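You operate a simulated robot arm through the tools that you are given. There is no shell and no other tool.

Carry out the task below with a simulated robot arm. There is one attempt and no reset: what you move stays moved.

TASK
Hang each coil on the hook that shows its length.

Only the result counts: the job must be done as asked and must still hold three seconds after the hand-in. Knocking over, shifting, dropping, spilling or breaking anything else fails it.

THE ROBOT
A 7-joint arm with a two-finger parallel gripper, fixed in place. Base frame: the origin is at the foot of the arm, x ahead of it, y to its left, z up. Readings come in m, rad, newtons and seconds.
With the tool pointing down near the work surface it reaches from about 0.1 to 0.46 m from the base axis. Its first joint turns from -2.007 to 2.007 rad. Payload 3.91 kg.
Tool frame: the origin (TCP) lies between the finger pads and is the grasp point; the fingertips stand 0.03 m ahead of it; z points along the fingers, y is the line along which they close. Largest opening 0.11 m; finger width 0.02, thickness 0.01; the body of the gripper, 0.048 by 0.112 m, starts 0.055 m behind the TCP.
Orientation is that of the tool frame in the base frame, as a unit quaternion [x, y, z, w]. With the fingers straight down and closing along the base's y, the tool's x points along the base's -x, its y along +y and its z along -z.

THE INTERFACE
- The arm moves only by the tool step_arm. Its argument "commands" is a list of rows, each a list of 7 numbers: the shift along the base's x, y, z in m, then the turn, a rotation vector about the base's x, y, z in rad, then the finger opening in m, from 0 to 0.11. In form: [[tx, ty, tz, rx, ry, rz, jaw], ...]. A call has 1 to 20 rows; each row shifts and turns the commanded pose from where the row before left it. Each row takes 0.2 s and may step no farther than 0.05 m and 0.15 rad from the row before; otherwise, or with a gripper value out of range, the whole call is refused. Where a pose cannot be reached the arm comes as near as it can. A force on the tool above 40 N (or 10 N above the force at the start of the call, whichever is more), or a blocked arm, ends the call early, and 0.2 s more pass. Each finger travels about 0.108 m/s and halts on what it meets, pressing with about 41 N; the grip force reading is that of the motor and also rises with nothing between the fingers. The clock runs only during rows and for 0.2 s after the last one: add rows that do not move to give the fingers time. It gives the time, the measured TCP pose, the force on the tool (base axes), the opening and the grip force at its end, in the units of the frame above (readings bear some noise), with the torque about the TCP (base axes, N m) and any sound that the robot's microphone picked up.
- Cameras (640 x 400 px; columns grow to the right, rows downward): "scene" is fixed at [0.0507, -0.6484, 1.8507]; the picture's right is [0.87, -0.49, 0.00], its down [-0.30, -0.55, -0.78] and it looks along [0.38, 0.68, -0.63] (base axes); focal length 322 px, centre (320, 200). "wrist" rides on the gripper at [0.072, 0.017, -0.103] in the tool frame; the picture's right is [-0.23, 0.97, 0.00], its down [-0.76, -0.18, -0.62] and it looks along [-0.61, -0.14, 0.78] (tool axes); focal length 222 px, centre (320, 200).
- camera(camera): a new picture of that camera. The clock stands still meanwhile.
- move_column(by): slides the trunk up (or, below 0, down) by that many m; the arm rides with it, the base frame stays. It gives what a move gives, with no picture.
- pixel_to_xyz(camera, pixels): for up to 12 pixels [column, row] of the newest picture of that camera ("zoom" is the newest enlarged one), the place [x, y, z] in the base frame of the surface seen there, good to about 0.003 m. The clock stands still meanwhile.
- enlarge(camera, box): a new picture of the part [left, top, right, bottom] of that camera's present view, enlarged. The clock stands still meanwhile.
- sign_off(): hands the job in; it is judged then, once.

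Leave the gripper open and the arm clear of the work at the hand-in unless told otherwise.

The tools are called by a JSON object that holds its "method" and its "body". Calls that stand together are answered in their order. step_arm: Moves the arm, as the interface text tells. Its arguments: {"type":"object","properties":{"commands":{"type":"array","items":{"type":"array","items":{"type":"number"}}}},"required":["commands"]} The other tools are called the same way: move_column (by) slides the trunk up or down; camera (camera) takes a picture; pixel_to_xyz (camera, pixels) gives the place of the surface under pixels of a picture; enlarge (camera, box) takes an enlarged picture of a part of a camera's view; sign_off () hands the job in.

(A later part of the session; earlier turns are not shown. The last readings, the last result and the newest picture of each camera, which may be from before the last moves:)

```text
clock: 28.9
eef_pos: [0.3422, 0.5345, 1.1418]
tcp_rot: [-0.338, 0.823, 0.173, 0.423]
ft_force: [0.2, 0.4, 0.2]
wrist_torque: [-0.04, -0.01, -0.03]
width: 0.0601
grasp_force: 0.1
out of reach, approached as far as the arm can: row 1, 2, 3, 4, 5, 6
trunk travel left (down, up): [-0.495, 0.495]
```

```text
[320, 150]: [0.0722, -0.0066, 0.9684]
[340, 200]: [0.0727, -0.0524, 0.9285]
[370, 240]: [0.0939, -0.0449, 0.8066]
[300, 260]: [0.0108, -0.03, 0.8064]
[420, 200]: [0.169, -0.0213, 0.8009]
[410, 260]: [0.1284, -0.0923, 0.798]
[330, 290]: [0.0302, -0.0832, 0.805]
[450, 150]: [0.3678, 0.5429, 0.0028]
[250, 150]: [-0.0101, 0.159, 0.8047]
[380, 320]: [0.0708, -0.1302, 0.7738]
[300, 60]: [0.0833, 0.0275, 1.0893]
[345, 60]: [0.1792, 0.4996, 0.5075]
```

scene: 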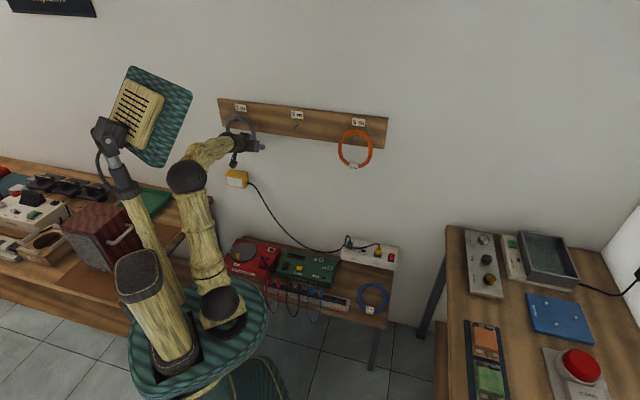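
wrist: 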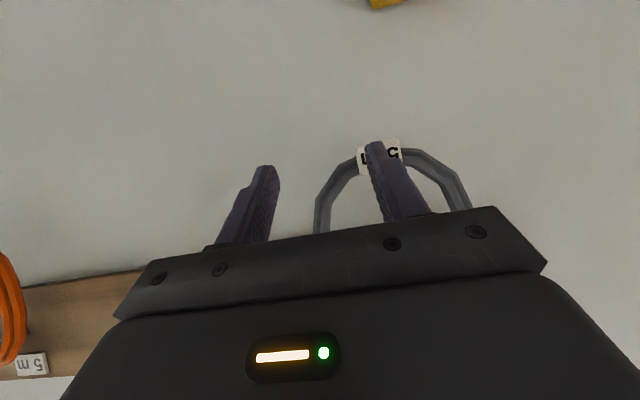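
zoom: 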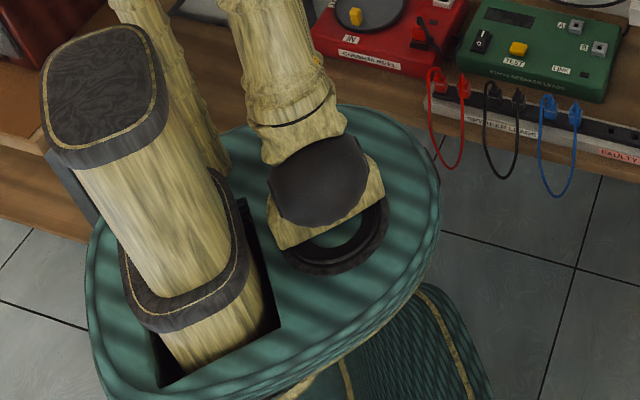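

I now have a consistent picture. The upper arm leans at most about 22°, so the wrist reaches only about 0.46 m horizontally from the shoulder axis, which is near (0.07, 0). To use that reach, the tool should be nearly level and aimed radially, about yaw 60° for the left hook. I'll back off, yaw +15°, pitch up to about −16°, then adjust the column.

{"method": "step_arm", "body": {"commands": [[-0.02, -0.025, 0.02, 0, 0, 0, 0.06], [-0.02, -0.025, 0.02, 0, 0, 0, 0.06], [0, -0.01, 0.03, 0, 0, 0.087, 0.06], [0, 0, 0.03, 0, 0, 0.087, 0.06], [0, 0, 0, 0, 0, 0.087, 0.06], [0, 0, 0, 0.1, -0.058, 0, 0.06], [0, 0, 0, 0.1, -0.058, 0, 0.06], [0, 0, 0, 0.1, -0.058, 0, 0.06], [0, 0, 0, 0, 0, 0, 0.06]]}}

```text
clock: 30.9
eef_pos: [0.292, 0.4692, 1.2385]
tcp_rot: [-0.374, 0.695, 0.299, 0.537]
ft_force: [0.2, -0.4, 0.6]
wrist_torque: [-0.05, -0.01, -0.01]
width: 0.0601
grasp_force: 0.0
out of reach, approached as far as the arm can: row 4, 5
trunk travel left (down, up): [-0.495, 0.495]
```

The tool now points at yaw 57°, 14° below level. I'll drop the column 0.06 m.

{"method": "move_column", "body": {"by": -0.06}}

{"method": "step_arm", "body": {"commands": [[0.026, 0.005, 0, 0, 0, 0, 0.06], [0.026, 0.005, 0, 0, 0, 0, 0.06], [0, 0, 0, 0, 0, 0, 0.06]]}}

{"method": "camera", "body": {"camera": "wrist"}}

```text
clock: 31.9
eef_pos: [0.2919, 0.4684, 1.1797]
tcp_rot: [-0.373, 0.695, 0.298, 0.538]
ft_force: [0.0, 0.1, -0.2]
wrist_torque: [0.03, 0.01, -0.01]
width: 0.0599
grasp_force: 0.0
trunk travel left (down, up): [-0.435, 0.555]
```

```text
clock: 32.8
eef_pos: [0.3469, 0.4785, 1.1802]
tcp_rot: [-0.372, 0.695, 0.297, 0.538]
ft_force: [-0.1, 0.4, -1.1]
wrist_torque: [-0.01, 0.0, 0.02]
width: 0.0599
grasp_force: 0.1
trunk travel left (down, up): [-0.435, 0.555]
```

```text
taken
```

wrist: 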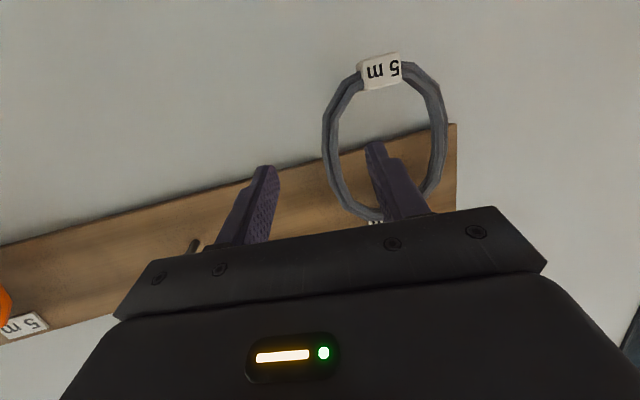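

Tracking is clean. I'll advance about 0.1 m along the tool heading onto the coil's right side.

{"method": "step_arm", "body": {"commands": [[0.0102, 0.017, 0, 0, 0, 0, 0.06], [0.0102, 0.017, 0, 0, 0, 0, 0.06], [0.0102, 0.017, 0, 0, 0, 0, 0.06], [0.0102, 0.017, 0, 0, 0, 0, 0.06], [0.0102, 0.017, 0, 0, 0, 0, 0.06], [0, 0, 0, 0, 0, 0, 0.06]]}}

{"method": "camera", "body": {"camera": "wrist"}}

{"method": "enlarge", "body": {"camera": "scene", "box": [200, 90, 300, 190]}}

```text
clock: 34.1
eef_pos: [0.3981, 0.5657, 1.1795]
tcp_rot: [-0.373, 0.695, 0.297, 0.537]
ft_force: [0.1, -0.5, -0.3]
wrist_torque: [0.04, -0.01, 0.0]
width: 0.0601
grasp_force: 0.1
trunk travel left (down, up): [-0.435, 0.555]
```

```text
taken
```

wrist: 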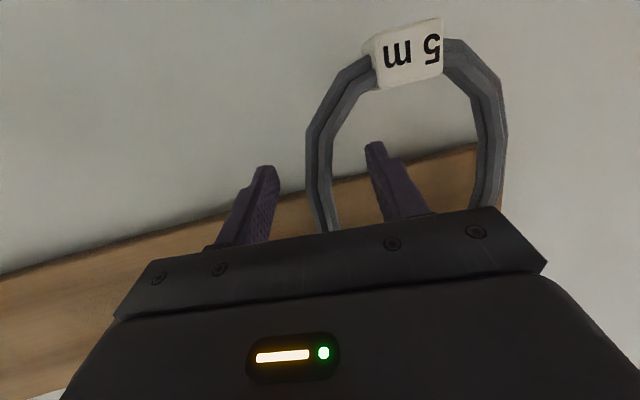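

```text
4.00 times, centred on (250, 140) of scene
```

zoom: 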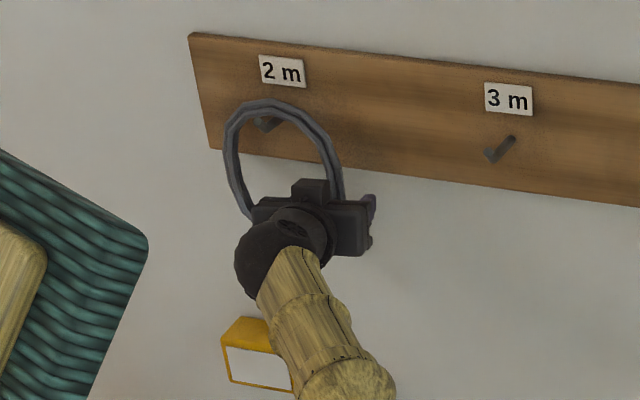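

The TCP is exactly on target with the tube centred between the fingers. Closing now.

{"method": "step_arm", "body": {"commands": [[0, 0, 0, 0, 0, 0, 0.03], [0, 0, 0, 0, 0, 0, 0.0], [0, 0, 0, 0, 0, 0, 0.0], [0, 0, 0, 0, 0, 0, 0.0]]}}

{"method": "camera", "body": {"camera": "wrist"}}

{"method": "enlarge", "body": {"camera": "scene", "box": [200, 90, 300, 190]}}

```text
clock: 35.1
eef_pos: [0.3985, 0.5624, 1.1813]
tcp_rot: [-0.371, 0.696, 0.298, 0.538]
ft_force: [6.2, -0.8, 8.7]
wrist_torque: [0.62, 0.77, -0.25]
width: 0.0213
grasp_force: 41.2
trunk travel left (down, up): [-0.435, 0.555]
```

```text
taken
```

wrist: 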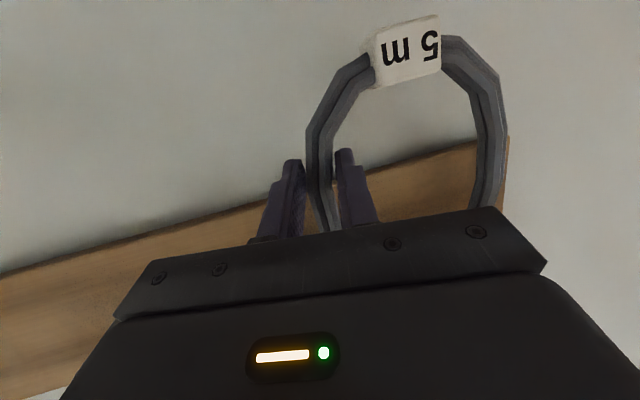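

```text
4.00 times, centred on (250, 140) of scene
```

zoom: 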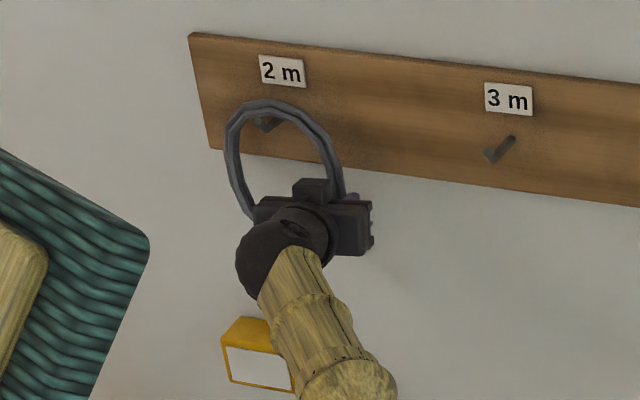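

Gripped at width 0.021 m, grip force 41 N. A small reaction from the hook shows in the force reading. I'll lift 0.025 m to clear the upturned tip and check the forces.

{"method": "step_arm", "body": {"commands": [[0, 0, 0.012, 0, 0, 0, 0.0], [0, 0, 0.013, 0, 0, 0, 0.0], [0, 0, 0, 0, 0, 0, 0.0]]}}

{"method": "enlarge", "body": {"camera": "scene", "box": [200, 90, 300, 190]}}

{"method": "camera", "body": {"camera": "wrist"}}

```text
clock: 36.0
eef_pos: [0.3953, 0.563, 1.2017]
tcp_rot: [-0.374, 0.696, 0.297, 0.537]
ft_force: [1.2, -0.8, -1.0]
wrist_torque: [-0.08, -0.05, 0.0]
width: 0.0179
grasp_force: 41.4
trunk travel left (down, up): [-0.435, 0.555]
```

```text
4.00 times, centred on (250, 140) of scene
```

zoom: 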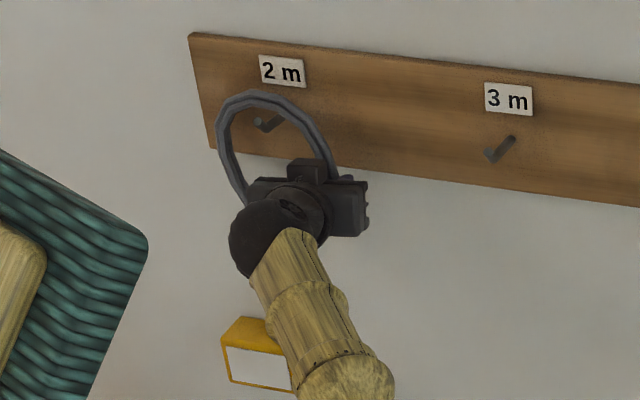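

```text
taken
```

wrist: 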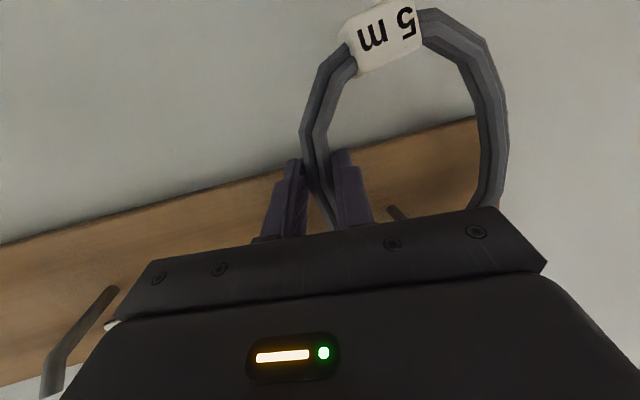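

The coil is free of the hook, with only its weight (~1 N) showing, and the hook tip sits well inside the ring. I'll retreat straight away from the wall 0.09 m with a slight extra lift.

{"method": "step_arm", "body": {"commands": [[-0.008, -0.008, 0.004, 0, 0, 0, 0.0], [-0.014, -0.014, 0.002, 0, 0, 0, 0.0], [-0.014, -0.014, 0, 0, 0, 0, 0.0], [-0.014, -0.014, 0, 0, 0, 0, 0.0], [-0.014, -0.014, 0, 0, 0, 0, 0.0], [0, 0, 0, 0, 0, 0, 0.0]]}}

{"method": "enlarge", "body": {"camera": "scene", "box": [200, 90, 320, 190]}}

{"method": "camera", "body": {"camera": "wrist"}}

```text
clock: 37.4
eef_pos: [0.3345, 0.499, 1.2111]
tcp_rot: [-0.373, 0.695, 0.298, 0.537]
ft_force: [0.2, 0.5, -1.6]
wrist_torque: [-0.09, -0.03, 0.02]
width: 0.0176
grasp_force: 40.5
trunk travel left (down, up): [-0.435, 0.555]
```

```text
4.00 times, centred on (260, 140) of scene
```

zoom: 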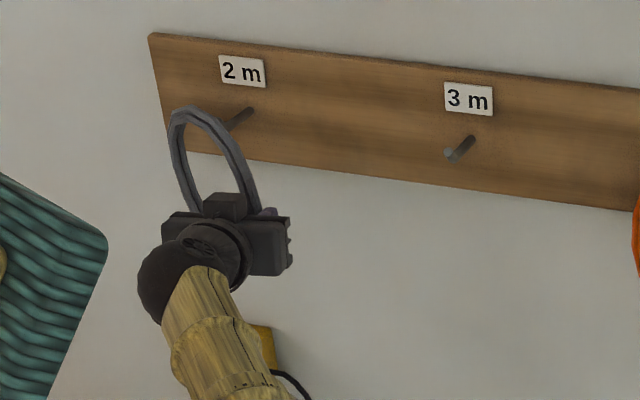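

```text
taken
```

wrist: 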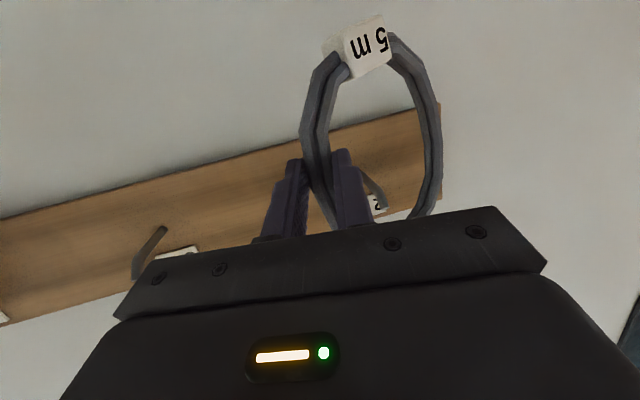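

The coil is off the hook, but its plane looks turned. I'll measure points around it.

{"method": "enlarge", "body": {"camera": "scene", "box": [220, 105, 280, 165]}}

{"method": "pixel_to_xyz", "body": {"camera": "wrist", "pixels": [[312, 110], [322, 75], [308, 140], [370, 45], [415, 75], [430, 120], [433, 160], [425, 195], [372, 200], [325, 165]]}}

```text
6.67 times, centred on (250, 135) of scene
```

zoom: 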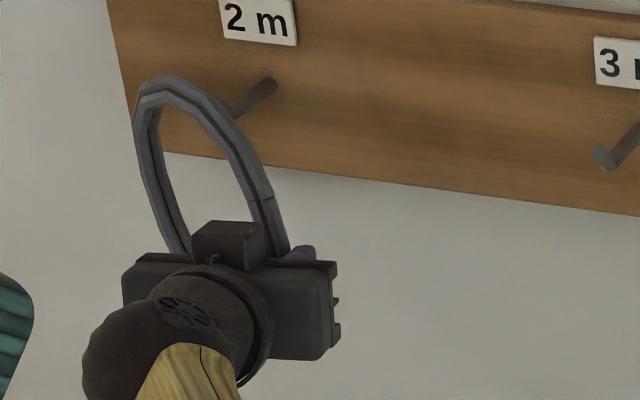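

```text
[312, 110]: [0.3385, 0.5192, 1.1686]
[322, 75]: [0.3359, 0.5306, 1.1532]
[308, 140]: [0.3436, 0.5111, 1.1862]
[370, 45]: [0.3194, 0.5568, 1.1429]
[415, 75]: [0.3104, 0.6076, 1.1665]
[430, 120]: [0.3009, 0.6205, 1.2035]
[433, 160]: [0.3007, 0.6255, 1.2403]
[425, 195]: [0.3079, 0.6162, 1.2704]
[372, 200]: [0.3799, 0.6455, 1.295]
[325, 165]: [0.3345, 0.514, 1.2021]
```

The coil's plane has turned about 26° around the vertical, probably from brushing the hook tip. It is now clear of the hook. I'll measure its top and sides from the scene zoom.

{"method": "pixel_to_xyz", "body": {"camera": "zoom", "pixels": [[175, 82], [142, 120], [150, 165], [170, 220], [215, 120], [250, 180], [275, 225], [190, 100], [270, 85], [225, 115]]}}

```text
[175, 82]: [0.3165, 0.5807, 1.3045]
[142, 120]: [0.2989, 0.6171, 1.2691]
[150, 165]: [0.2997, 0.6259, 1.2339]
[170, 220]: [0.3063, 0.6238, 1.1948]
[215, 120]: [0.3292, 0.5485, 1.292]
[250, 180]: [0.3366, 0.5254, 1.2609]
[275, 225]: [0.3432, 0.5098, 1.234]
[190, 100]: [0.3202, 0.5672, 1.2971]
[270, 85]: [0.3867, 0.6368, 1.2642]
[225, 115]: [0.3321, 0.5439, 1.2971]
```

The coil hangs vertically in the grip, turned about 25°: its left side is nearer the wall and its top is at z=1.3045. That is fine for hooking onto the middle peg. First I'll retreat 0.05 m more so it clears the left hook tip, then start sliding right.

{"method": "step_arm", "body": {"commands": [[-0.0118, -0.0118, 0.003, 0, 0, 0, 0.0], [-0.0118, -0.0118, 0.003, 0, 0, 0, 0.0], [-0.0118, -0.0118, 0.003, 0, 0, 0, 0.0], [0.0238, -0.0201, 0.0019, 0, 0, 0, 0.0], [0.0238, -0.0201, 0.0019, 0, 0, 0, 0.0], [0.0238, -0.0201, 0.0019, 0, 0, 0, 0.0], [0, 0, 0, 0, 0, 0, 0.0]]}}

```text
clock: 39.0
eef_pos: [0.3699, 0.402, 1.2254]
tcp_rot: [-0.373, 0.695, 0.297, 0.538]
ft_force: [-0.5, 0.7, -2.4]
wrist_torque: [-0.11, -0.01, 0.01]
width: 0.0175
grasp_force: 41.1
trunk travel left (down, up): [-0.435, 0.555]
```

Tracking is clean. I'll continue right to the position in front of the middle hook.

{"method": "step_arm", "body": {"commands": [[0.0239, -0.0198, 0.001, 0, 0, 0, 0.0], [0.0239, -0.0198, 0.001, 0, 0, 0, 0.0], [0.0239, -0.0198, 0.001, 0, 0, 0, 0.0], [0.0239, -0.0198, 0.001, 0, 0, 0, 0.0], [0.0239, -0.0198, 0.001, 0, 0, 0, 0.0], [0, 0, 0, 0, 0, 0, 0.0]]}}

{"method": "enlarge", "body": {"camera": "scene", "box": [240, 90, 340, 190]}}

{"method": "camera", "body": {"camera": "wrist"}}

```text
clock: 40.4
eef_pos: [0.4866, 0.3043, 1.2309]
tcp_rot: [-0.373, 0.695, 0.298, 0.537]
ft_force: [-0.1, -1.2, -2.2]
wrist_torque: [-0.12, -0.02, 0.02]
width: 0.0178
grasp_force: 41.5
trunk travel left (down, up): [-0.435, 0.555]
```

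```text
4.00 times, centred on (290, 140) of scene
```

zoom: 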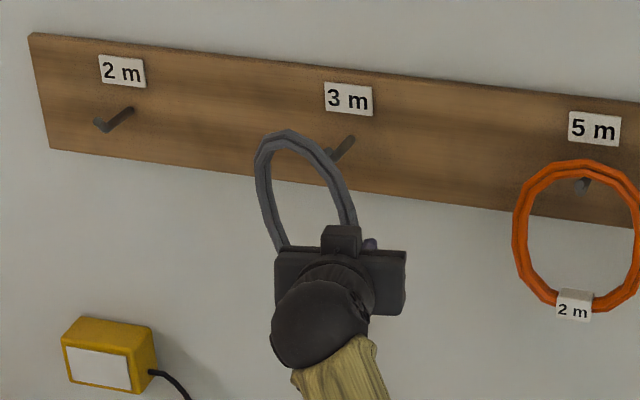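

```text
taken
```

wrist: 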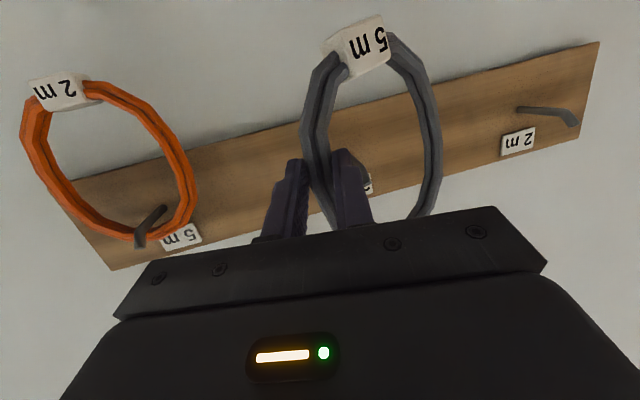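

I'm in front of the middle hook. I'll verify the coil's position against it before advancing.

{"method": "enlarge", "body": {"camera": "scene", "box": [295, 110, 345, 160]}}

{"method": "pixel_to_xyz", "body": {"camera": "zoom", "pixels": [[95, 90], [40, 150], [60, 200]]}}

{"method": "pixel_to_xyz", "body": {"camera": "wrist", "pixels": [[312, 110], [310, 140], [433, 120], [435, 160], [425, 195], [405, 60], [365, 40]]}}

```text
8.00 times, centred on (320, 135) of scene
```

zoom: 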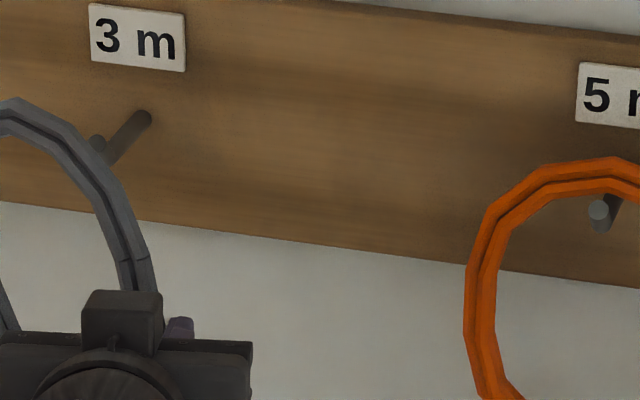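

```text
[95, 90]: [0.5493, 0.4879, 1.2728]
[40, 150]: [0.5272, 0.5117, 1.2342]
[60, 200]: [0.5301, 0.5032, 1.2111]
```

```text
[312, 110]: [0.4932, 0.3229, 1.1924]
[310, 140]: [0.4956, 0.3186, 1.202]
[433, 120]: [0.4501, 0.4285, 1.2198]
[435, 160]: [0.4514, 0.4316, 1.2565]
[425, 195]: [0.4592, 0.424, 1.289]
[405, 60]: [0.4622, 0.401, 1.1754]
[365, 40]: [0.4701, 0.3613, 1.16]
```

The coil centre is at t≈0.070, matching the hook at 0.071. The inner top is at about z=1.31, above the 1.283 tip. I'll advance 0.088 m toward the wall.

{"method": "step_arm", "body": {"commands": [[0.0125, 0.0125, 0, 0, 0, 0, 0.0], [0.0125, 0.0125, 0, 0, 0, 0, 0.0], [0.0125, 0.0125, 0, 0, 0, 0, 0.0], [0.0125, 0.0125, 0, 0, 0, 0, 0.0], [0.0125, 0.0125, 0, 0, 0, 0, 0.0], [0, 0, 0, 0, 0, 0, 0.0]]}}

{"method": "enlarge", "body": {"camera": "scene", "box": [270, 100, 340, 160]}}

{"method": "camera", "body": {"camera": "wrist"}}

```text
clock: 41.8
eef_pos: [0.5511, 0.368, 1.2314]
tcp_rot: [-0.373, 0.695, 0.298, 0.538]
ft_force: [0.0, 0.0, -1.7]
wrist_torque: [-0.12, 0.0, -0.02]
width: 0.0176
grasp_force: 41.4
trunk travel left (down, up): [-0.435, 0.555]
```

```text
6.67 times, centred on (305, 130) of scene
```

zoom: 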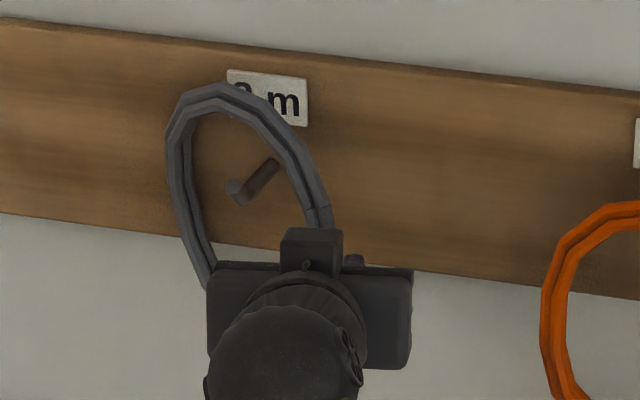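

```text
taken
```

wrist: 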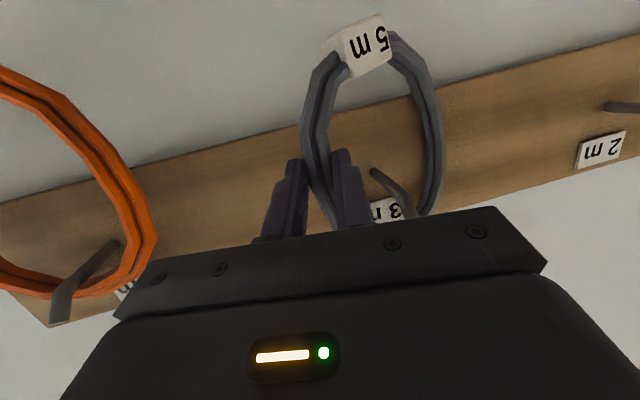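

The hook is now inside the ring. I'll lower in steps until the coil rests on the shaft.

{"method": "step_arm", "body": {"commands": [[0, 0, -0.01, 0, 0, 0, 0.0], [0, 0, -0.01, 0, 0, 0, 0.0], [0, 0, -0.008, 0, 0, 0, 0.0], [0, 0, -0.004, 0, 0, 0, 0.0], [0, 0, 0, 0, 0, 0, 0.0]]}}

{"method": "enlarge", "body": {"camera": "scene", "box": [270, 100, 340, 160]}}

```text
clock: 43.0
eef_pos: [0.5484, 0.3667, 1.2008]
tcp_rot: [-0.372, 0.695, 0.298, 0.538]
ft_force: [0.7, 0.0, 4.8]
wrist_torque: [0.27, 0.14, -0.07]
width: 0.0172
grasp_force: 40.9
trunk travel left (down, up): [-0.435, 0.555]
```

```text
6.67 times, centred on (305, 130) of scene
```

zoom: 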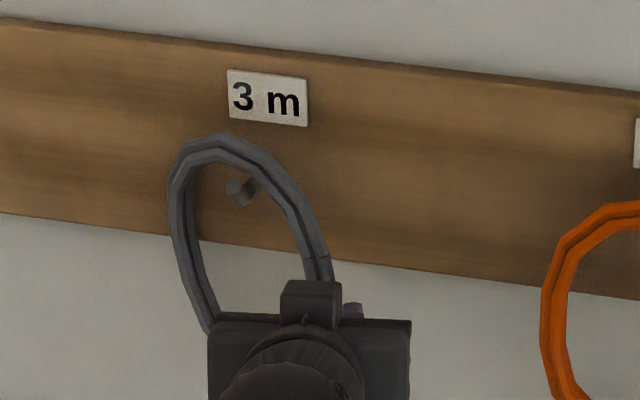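

Force is +4.8 N upward, so the coil is resting on the shaft behind the upturned tip. I'll open the fingers gently.

{"method": "step_arm", "body": {"commands": [[0, 0, 0, 0, 0, 0, 0.022], [0, 0, 0, 0, 0, 0, 0.03], [0, 0, 0, 0, 0, 0, 0.04], [0, 0, 0, 0, 0, 0, 0.055], [0, 0, 0, 0, 0, 0, 0.055], [0, 0, 0, 0, 0, 0, 0.055]]}}

{"method": "enlarge", "body": {"camera": "scene", "box": [270, 100, 340, 160]}}

{"method": "camera", "body": {"camera": "wrist"}}

```text
clock: 44.4
eef_pos: [0.5493, 0.3676, 1.1996]
tcp_rot: [-0.372, 0.696, 0.297, 0.537]
ft_force: [-0.7, 0.8, -0.5]
wrist_torque: [-0.01, 0.0, -0.02]
width: 0.0551
grasp_force: 0.0
trunk travel left (down, up): [-0.435, 0.555]
```

```text
6.67 times, centred on (305, 130) of scene
```

zoom: 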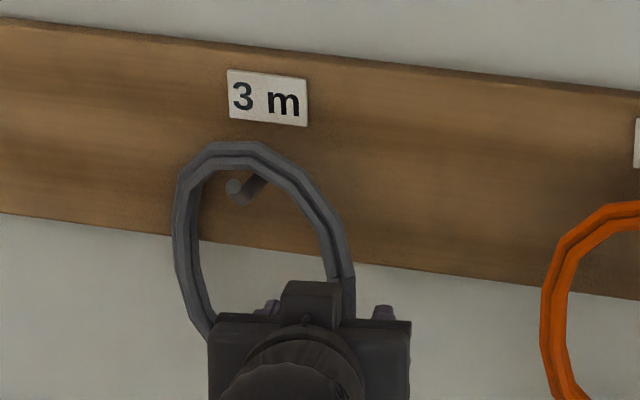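

```text
taken
```

wrist: 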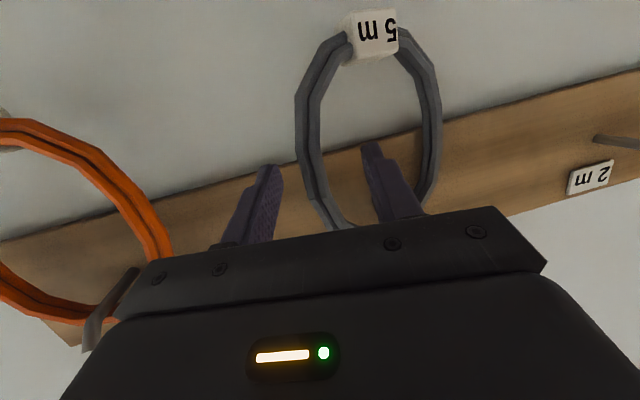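

The coil hangs on the middle hook, and both fingers are clear of its tube. I'll back out along the tool heading.

{"method": "step_arm", "body": {"commands": [[-0.0108, -0.0168, 0, 0, 0, 0, 0.055], [-0.0108, -0.0168, 0, 0, 0, 0, 0.055], [-0.0108, -0.0168, 0, 0, 0, 0, 0.055], [-0.0108, -0.0168, 0, 0, 0, 0, 0.055], [-0.0108, -0.0168, 0, 0, 0, 0, 0.055], [0, 0, 0, 0, 0, 0, 0.055]]}}

{"method": "camera", "body": {"camera": "wrist"}}

{"method": "camera", "body": {"camera": "scene"}}

```text
clock: 45.8
eef_pos: [0.4951, 0.2832, 1.1997]
tcp_rot: [-0.372, 0.695, 0.297, 0.538]
ft_force: [-0.2, -0.4, 0.8]
wrist_torque: [-0.02, 0.01, 0.04]
width: 0.0552
grasp_force: 0.0
trunk travel left (down, up): [-0.435, 0.555]
```

```text
taken
```

wrist: 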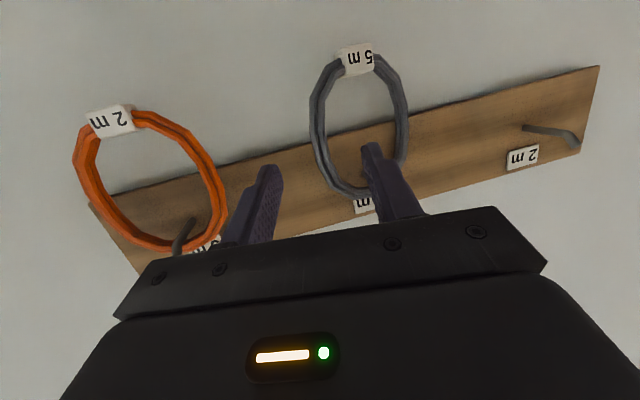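

```text
taken
```

scene: 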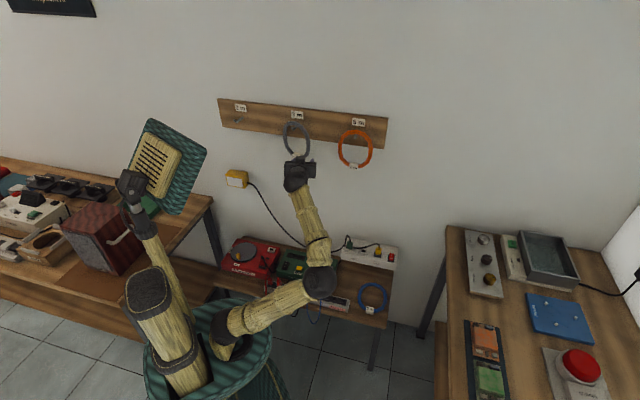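

The coil is safely on the middle hook. The arm's posture changed a lot, though: the elbow has swung out low to the right, near (320,283). I'll measure where it is and its clearance to the bench.

{"method": "pixel_to_xyz", "body": {"camera": "scene", "pixels": [[320, 282], [225, 333], [270, 310], [312, 245], [308, 210], [297, 178], [320, 298], [370, 297], [373, 255], [335, 298]]}}

{"method": "enlarge", "body": {"camera": "scene", "box": [170, 100, 400, 380]}}

```text
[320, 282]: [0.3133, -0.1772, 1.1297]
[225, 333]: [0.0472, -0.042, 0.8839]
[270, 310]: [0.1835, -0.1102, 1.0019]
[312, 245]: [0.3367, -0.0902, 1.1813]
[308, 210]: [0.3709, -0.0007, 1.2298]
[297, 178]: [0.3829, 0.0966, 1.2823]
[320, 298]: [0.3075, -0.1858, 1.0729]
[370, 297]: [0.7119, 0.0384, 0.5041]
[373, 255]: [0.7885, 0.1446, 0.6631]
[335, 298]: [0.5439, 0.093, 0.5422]
```

```text
1.43 times, centred on (285, 240) of scene
```

zoom: 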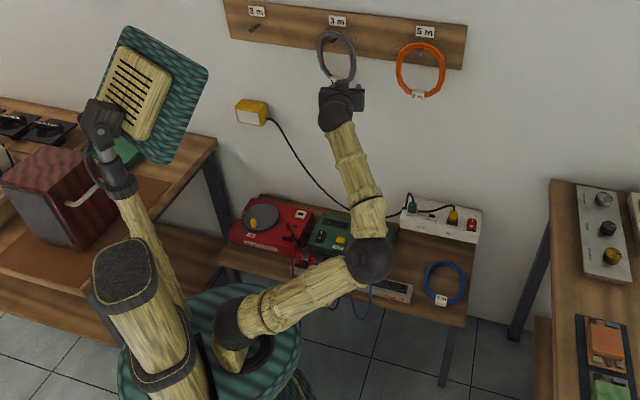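

The elbow is at about (0.33, -0.15, 1.09), well clear of everything. Next is the orange coil. Its left side is at t≈0.263, n≈0.69, z≈1.18. I'll open to 0.06, yaw to 45° so I'm square to the wall, and move to a pre-grasp in front of it.

{"method": "step_arm", "body": {"commands": [[0.0252, -0.0148, -0.005, 0, 0, -0.054, 0.06], [0.0252, -0.0148, -0.005, 0, 0, -0.054, 0.06], [0.0252, -0.0148, -0.005, 0, 0, -0.054, 0.06], [0.0252, -0.0148, -0.005, 0, 0, -0.054, 0.06], [0, 0, 0, 0, 0, 0, 0.06]]}}

{"method": "camera", "body": {"camera": "wrist"}}

{"method": "camera", "body": {"camera": "scene"}}

```text
clock: 47.0
eef_pos: [0.598, 0.2251, 1.1811]
tcp_rot: [-0.296, 0.731, 0.238, 0.566]
ft_force: [0.4, -0.2, -0.1]
wrist_torque: [0.0, -0.02, -0.03]
width: 0.0598
grasp_force: 0.0
trunk travel left (down, up): [-0.435, 0.555]
```

```text
taken
```

wrist: 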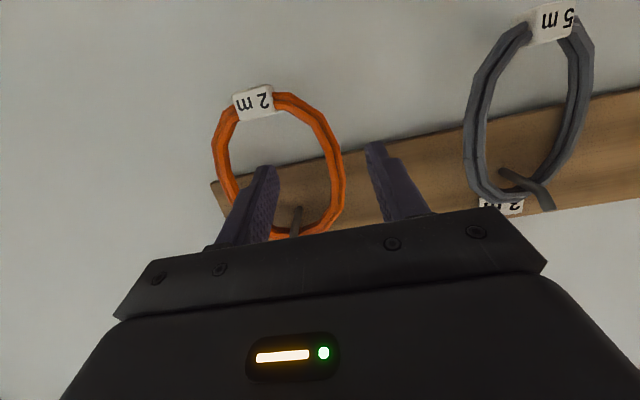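

```text
taken
```

scene: 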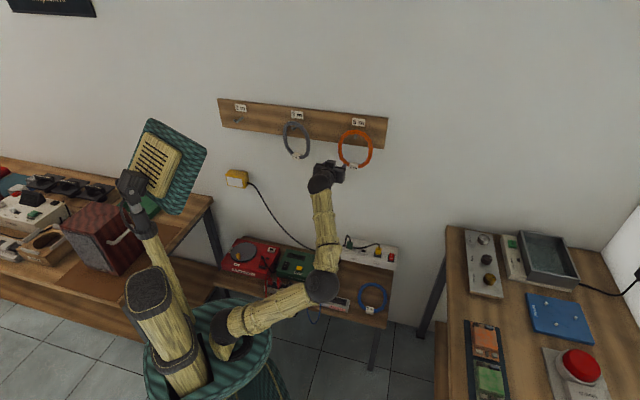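

Aligned: yaw 45°, t=0.264, z=1.181, with the inner finger to the right inside the ring. I'll advance 0.098 m toward the wall.

{"method": "step_arm", "body": {"commands": [[0.0138, 0.0139, 0, 0, 0, 0, 0.06], [0.0138, 0.0139, 0, 0, 0, 0, 0.06], [0.0138, 0.0139, 0, 0, 0, 0, 0.06], [0.0138, 0.0139, 0, 0, 0, 0, 0.06], [0.0138, 0.0139, 0, 0, 0, 0, 0.06], [0, 0, 0, 0, 0, 0, 0.06]]}}

{"method": "camera", "body": {"camera": "wrist"}}

{"method": "enlarge", "body": {"camera": "scene", "box": [300, 100, 400, 190]}}

```text
clock: 48.4
eef_pos: [0.6651, 0.2944, 1.1787]
tcp_rot: [-0.296, 0.732, 0.238, 0.566]
ft_force: [-0.1, -0.9, 0.0]
wrist_torque: [0.01, -0.01, 0.01]
width: 0.0599
grasp_force: 0.1
trunk travel left (down, up): [-0.435, 0.555]
```

```text
taken
```

wrist: 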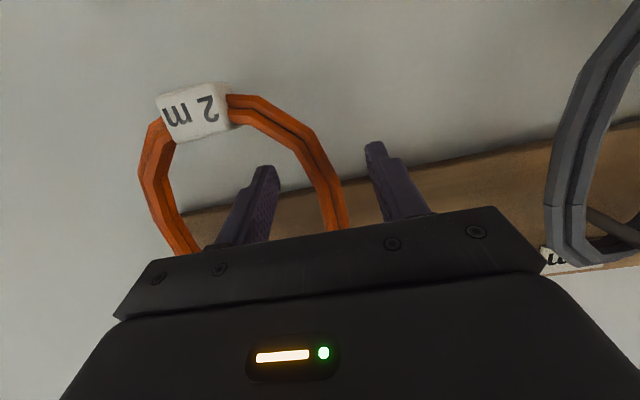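

```text
4.44 times, centred on (350, 145) of scene
```

zoom: 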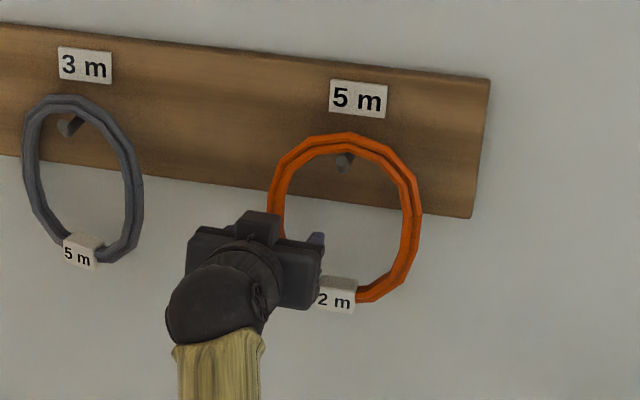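

Well reached: TCP n=0.678, tube centred between the fingers. Closing on it.

{"method": "step_arm", "body": {"commands": [[0, 0, 0, 0, 0, 0, 0.035], [0, 0, 0, 0, 0, 0, 0.0], [0, 0, 0, 0, 0, 0, 0.0], [0, 0, 0, 0, 0, 0, 0.0]]}}

{"method": "camera", "body": {"camera": "wrist"}}

{"method": "enlarge", "body": {"camera": "scene", "box": [300, 100, 400, 190]}}

```text
clock: 49.4
eef_pos: [0.6621, 0.2974, 1.1804]
tcp_rot: [-0.296, 0.731, 0.237, 0.568]
ft_force: [-1.8, 6.6, 10.1]
wrist_torque: [-0.79, -0.77, 0.2]
width: 0.0219
grasp_force: 41.3
trunk travel left (down, up): [-0.435, 0.555]
```

```text
taken
```

wrist: 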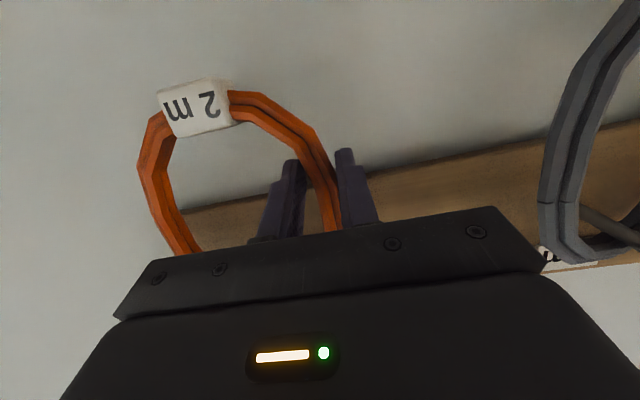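

```text
4.44 times, centred on (350, 145) of scene
```

zoom: 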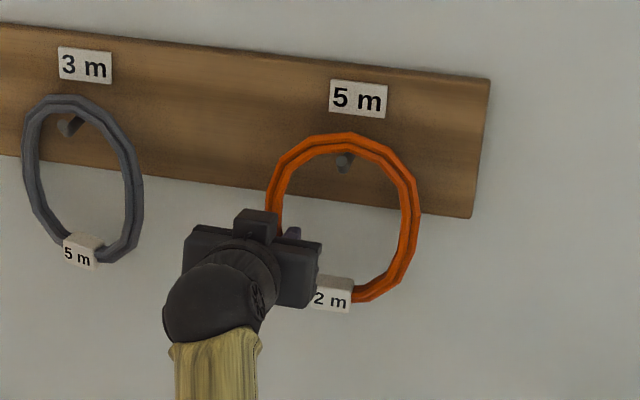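

Gripped. The upward force shows the coil pressing on the hook, and it will self-align with the pads as I lift. This time I'll lift 0.04 m so it fully clears the tip.

{"method": "step_arm", "body": {"commands": [[0, 0, 0.01, 0, 0, 0, 0.0], [0, 0, 0.01, 0, 0, 0, 0.0], [0, 0, 0.01, 0, 0, 0, 0.0], [0, 0, 0.01, 0, 0, 0, 0.0], [0, 0, 0, 0, 0, 0, 0.0]]}}

{"method": "enlarge", "body": {"camera": "scene", "box": [320, 100, 390, 170]}}

{"method": "pixel_to_xyz", "body": {"camera": "zoom", "pixels": [[320, 130], [320, 160], [320, 190]]}}

```text
clock: 50.5
eef_pos: [0.6676, 0.2935, 1.2183]
tcp_rot: [-0.297, 0.731, 0.239, 0.566]
ft_force: [1.0, 0.2, -1.6]
wrist_torque: [0.03, 0.08, 0.0]
width: 0.0177
grasp_force: 41.2
trunk travel left (down, up): [-0.435, 0.555]
```

```text
5.71 times, centred on (355, 135) of scene
```

zoom: 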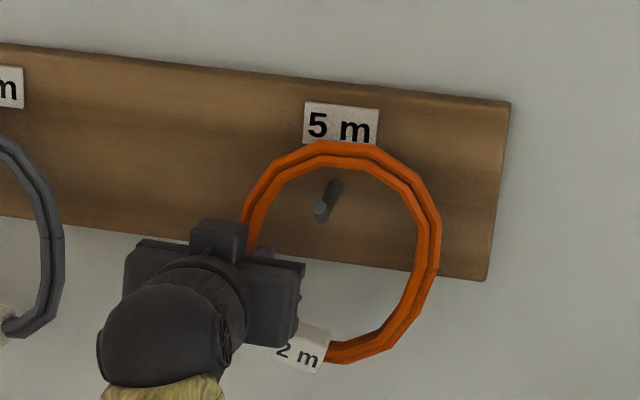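

```text
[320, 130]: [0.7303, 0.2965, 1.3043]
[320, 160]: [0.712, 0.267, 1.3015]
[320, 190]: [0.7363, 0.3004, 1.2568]
```

The hook tip is clear inside the ring with about 1–2 cm below the top tube. I'll retreat straight out with a little extra lift.

{"method": "step_arm", "body": {"commands": [[0, 0, 0.008, 0, 0, 0, 0.0], [-0.0118, -0.0118, 0, 0, 0, 0, 0.0], [-0.0118, -0.0118, 0, 0, 0, 0, 0.0], [-0.0118, -0.0118, 0, 0, 0, 0, 0.0], [-0.0118, -0.0118, 0, 0, 0, 0, 0.0], [-0.0118, -0.0118, 0, 0, 0, 0, 0.0], [-0.0118, -0.0118, 0, 0, 0, 0, 0.0], [0, 0, 0, 0, 0, 0, 0.0]]}}

{"method": "camera", "body": {"camera": "wrist"}}

{"method": "camera", "body": {"camera": "scene"}}

```text
clock: 52.4
eef_pos: [0.5955, 0.223, 1.2266]
tcp_rot: [-0.296, 0.731, 0.238, 0.566]
ft_force: [-0.2, -0.2, -2.3]
wrist_torque: [0.02, 0.08, 0.02]
width: 0.018
grasp_force: 41.2
trunk travel left (down, up): [-0.435, 0.555]
```

```text
taken
```

wrist: 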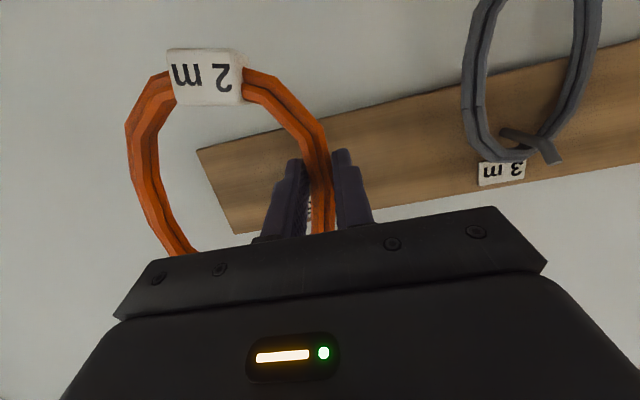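

```text
taken
```

scene: 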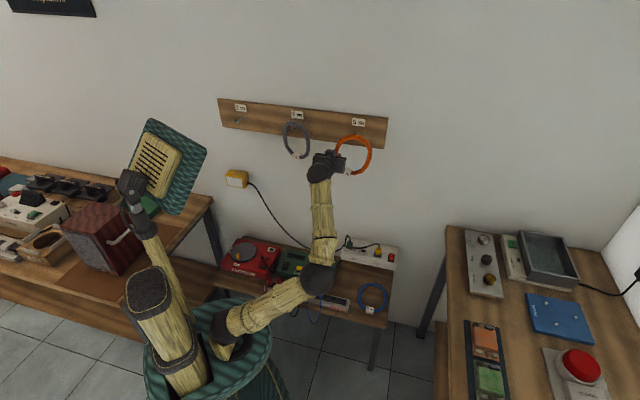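

The orange coil is free. I'll measure its pose in the grip using the wrist and scene views.

{"method": "pixel_to_xyz", "body": {"camera": "wrist", "pixels": [[133, 130], [145, 180], [170, 230], [255, 85], [310, 130], [322, 170], [205, 80], [165, 90], [480, 100], [590, 90], [600, 50]]}}

{"method": "enlarge", "body": {"camera": "scene", "box": [310, 110, 390, 190]}}

{"method": "pixel_to_xyz", "body": {"camera": "zoom", "pixels": [[350, 215], [410, 225], [465, 300], [455, 360], [420, 440], [250, 260], [230, 290], [290, 225]]}}

```text
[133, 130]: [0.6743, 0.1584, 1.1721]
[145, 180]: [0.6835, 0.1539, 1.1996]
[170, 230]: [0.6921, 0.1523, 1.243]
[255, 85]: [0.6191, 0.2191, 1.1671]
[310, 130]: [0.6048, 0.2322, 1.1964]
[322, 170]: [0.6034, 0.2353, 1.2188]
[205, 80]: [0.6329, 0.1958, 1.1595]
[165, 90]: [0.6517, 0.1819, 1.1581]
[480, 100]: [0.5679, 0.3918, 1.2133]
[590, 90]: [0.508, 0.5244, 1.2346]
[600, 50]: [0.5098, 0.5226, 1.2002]
```

```text
5.00 times, centred on (350, 150) of scene
```

zoom: 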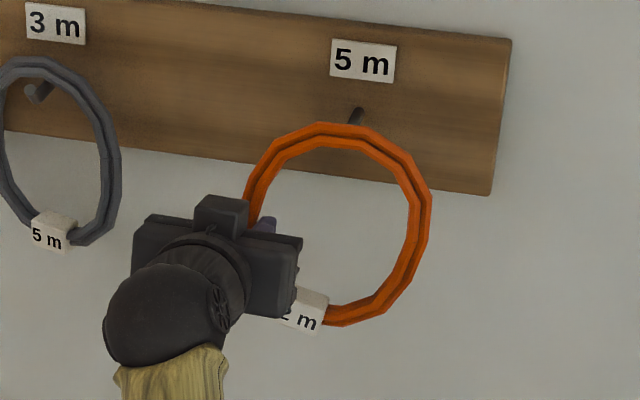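

```text
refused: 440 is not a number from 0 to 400
```

{"method": "pixel_to_xyz", "body": {"camera": "zoom", "pixels": [[345, 128], [345, 140], [400, 160], [425, 200], [420, 250], [385, 300], [345, 318], [265, 170], [250, 200], [295, 140]]}}

```text
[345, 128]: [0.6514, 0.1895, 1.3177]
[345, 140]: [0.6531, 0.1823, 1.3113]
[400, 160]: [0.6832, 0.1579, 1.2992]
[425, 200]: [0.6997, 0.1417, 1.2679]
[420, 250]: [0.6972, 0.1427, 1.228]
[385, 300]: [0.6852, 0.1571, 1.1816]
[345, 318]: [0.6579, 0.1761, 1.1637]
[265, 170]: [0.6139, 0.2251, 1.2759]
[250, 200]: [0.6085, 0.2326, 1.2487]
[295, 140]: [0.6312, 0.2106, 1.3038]
```

The orange coil is held parallel to the wall: centre 0.066 m right of the TCP, top at z≈1.318. I'll carry it left past the grey coil, keeping n at or below 0.62 to stay clear, while yawing gradually toward 70°. First half now.

{"method": "step_arm", "body": {"commands": [[-0.0265, 0.0231, 0.0006, 0, 0, 0.0312, 0.0], [-0.0265, 0.0231, 0.0006, 0, 0, 0.0312, 0.0], [-0.0265, 0.0231, 0.0006, 0, 0, 0.0312, 0.0], [-0.0265, 0.0231, 0.0006, 0, 0, 0.0312, 0.0], [-0.0265, 0.0231, 0.0006, 0, 0, 0.0312, 0.0], [-0.0265, 0.0231, 0.0006, 0, 0, 0.0312, 0.0], [-0.0265, 0.0231, 0.0006, 0, 0, 0.0312, 0.0], [0, 0, 0, 0, 0, 0, 0.0]]}}

{"method": "camera", "body": {"camera": "scene"}}

```text
clock: 54.1
eef_pos: [0.4077, 0.386, 1.2298]
tcp_rot: [-0.375, 0.694, 0.299, 0.537]
ft_force: [0.3, -0.4, -0.9]
wrist_torque: [0.03, 0.05, -0.03]
width: 0.0179
grasp_force: 41.3
trunk travel left (down, up): [-0.435, 0.555]
```

```text
taken
```

scene: 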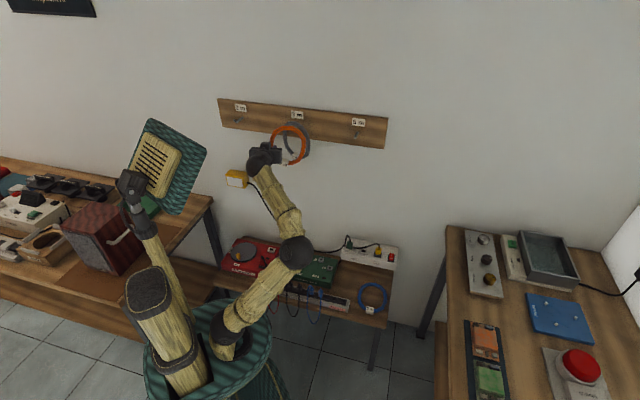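

The coil is halfway across and clear of the grey one. I'll continue to the left hook's approach point.

{"method": "step_arm", "body": {"commands": [[-0.0261, 0.0229, 0.0006, 0, 0, 0.0312, 0.0], [-0.0261, 0.0229, 0.0006, 0, 0, 0.0312, 0.0], [-0.0261, 0.0229, 0.0006, 0, 0, 0.0312, 0.0], [-0.0261, 0.0229, 0.0006, 0, 0, 0.0312, 0.0], [-0.0261, 0.0229, 0.0006, 0, 0, 0.0312, 0.0], [-0.0261, 0.0229, 0.0006, 0, 0, 0.0312, 0.0], [-0.0261, 0.0229, 0.0006, 0, 0, 0.0312, 0.0], [0, 0, 0, 0, 0, 0, 0.0]]}}

{"method": "camera", "body": {"camera": "scene"}}

{"method": "camera", "body": {"camera": "wrist"}}

```text
clock: 56.0
eef_pos: [0.2242, 0.5421, 1.2356]
tcp_rot: [-0.448, 0.649, 0.356, 0.501]
ft_force: [0.2, 0.5, 0.0]
wrist_torque: [-0.03, 0.11, 0.04]
width: 0.0175
grasp_force: 40.9
trunk travel left (down, up): [-0.435, 0.555]
```

```text
taken
```

scene: 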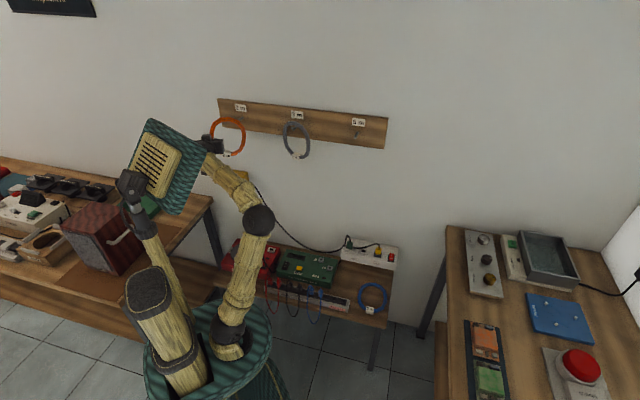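

```text
taken
```

wrist: 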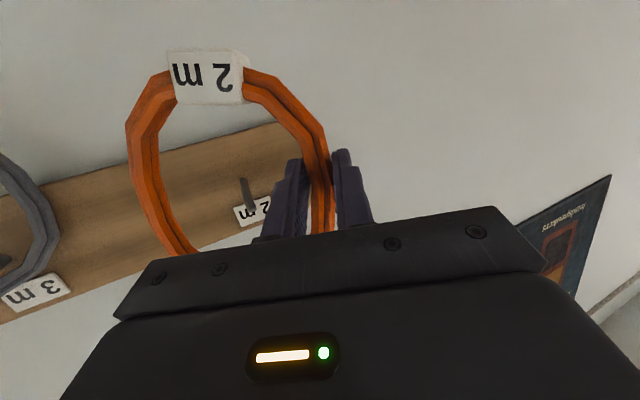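

Reached. I'll check the coil's position against the left hook before advancing.

{"method": "enlarge", "body": {"camera": "scene", "box": [195, 95, 275, 175]}}

{"method": "pixel_to_xyz", "body": {"camera": "wrist", "pixels": [[133, 130], [145, 180], [170, 230], [255, 85], [310, 130], [322, 170], [205, 80], [243, 190], [250, 208]]}}

```text
5.00 times, centred on (235, 135) of scene
```

zoom: 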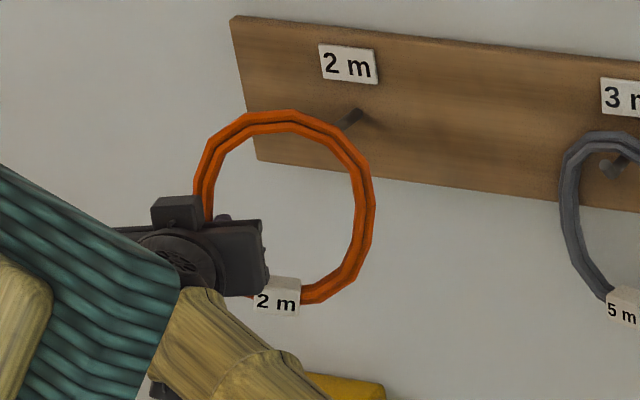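

```text
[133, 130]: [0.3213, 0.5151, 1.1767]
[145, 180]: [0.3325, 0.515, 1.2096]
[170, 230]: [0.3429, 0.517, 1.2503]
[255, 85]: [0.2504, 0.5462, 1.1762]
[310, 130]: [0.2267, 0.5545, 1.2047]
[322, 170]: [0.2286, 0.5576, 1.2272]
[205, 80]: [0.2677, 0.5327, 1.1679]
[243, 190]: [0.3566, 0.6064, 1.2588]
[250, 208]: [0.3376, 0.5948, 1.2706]
```

The coil centre is at t≈-0.174, matching the hook at about -0.175, and its inner top at ≈1.31 is above the tip. I'll advance 0.103 m toward the wall.

{"method": "step_arm", "body": {"commands": [[0.0121, 0.0121, 0, 0, 0, 0, 0.0], [0.0121, 0.0121, 0, 0, 0, 0, 0.0], [0.0121, 0.0121, 0, 0, 0, 0, 0.0], [0.0121, 0.0121, 0, 0, 0, 0, 0.0], [0.0121, 0.0121, 0, 0, 0, 0, 0.0], [0.0121, 0.0121, 0, 0, 0, 0, 0.0], [0, 0, 0, 0, 0, 0, 0.0]]}}

{"method": "enlarge", "body": {"camera": "scene", "box": [195, 95, 275, 175]}}

{"method": "camera", "body": {"camera": "wrist"}}

```text
clock: 57.5
eef_pos: [0.2986, 0.6173, 1.2345]
tcp_rot: [-0.447, 0.65, 0.355, 0.502]
ft_force: [0.5, -0.8, -1.7]
wrist_torque: [0.0, 0.07, 0.0]
width: 0.0177
grasp_force: 40.9
trunk travel left (down, up): [-0.435, 0.555]
```

```text
5.00 times, centred on (235, 135) of scene
```

zoom: 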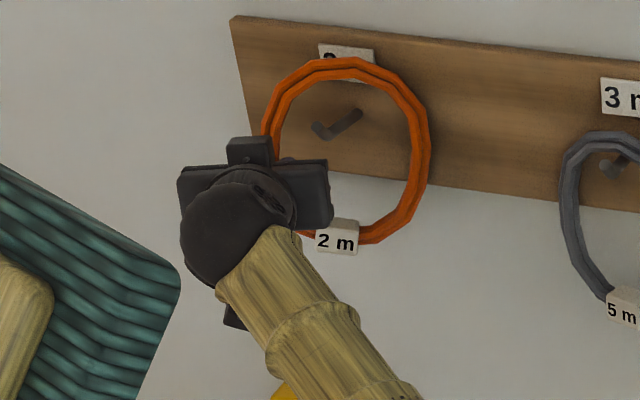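

```text
taken
```

wrist: 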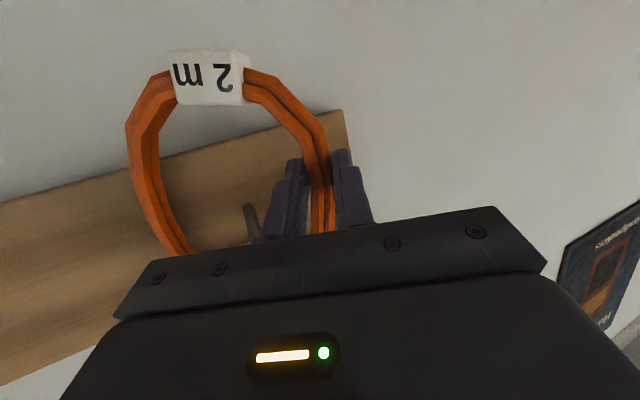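

The hook is well inside the ring. I'll lower in steps until contact.

{"method": "step_arm", "body": {"commands": [[0, 0, -0.01, 0, 0, 0, 0.0], [0, 0, -0.01, 0, 0, 0, 0.0], [0, 0, -0.01, 0, 0, 0, 0.0], [0, 0, -0.006, 0, 0, 0, 0.0], [0, 0, 0, 0, 0, 0, 0.0]]}}

{"method": "enlarge", "body": {"camera": "scene", "box": [195, 95, 275, 175]}}

```text
clock: 58.8
eef_pos: [0.2979, 0.6167, 1.2011]
tcp_rot: [-0.448, 0.648, 0.356, 0.503]
ft_force: [-0.1, 1.3, 17.1]
wrist_torque: [-0.11, -0.94, 0.1]
width: 0.0177
grasp_force: 41.2
trunk travel left (down, up): [-0.435, 0.555]
```

```text
5.00 times, centred on (235, 135) of scene
```

zoom: 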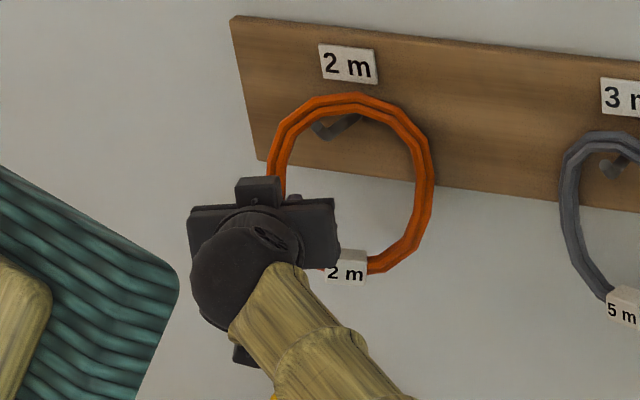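

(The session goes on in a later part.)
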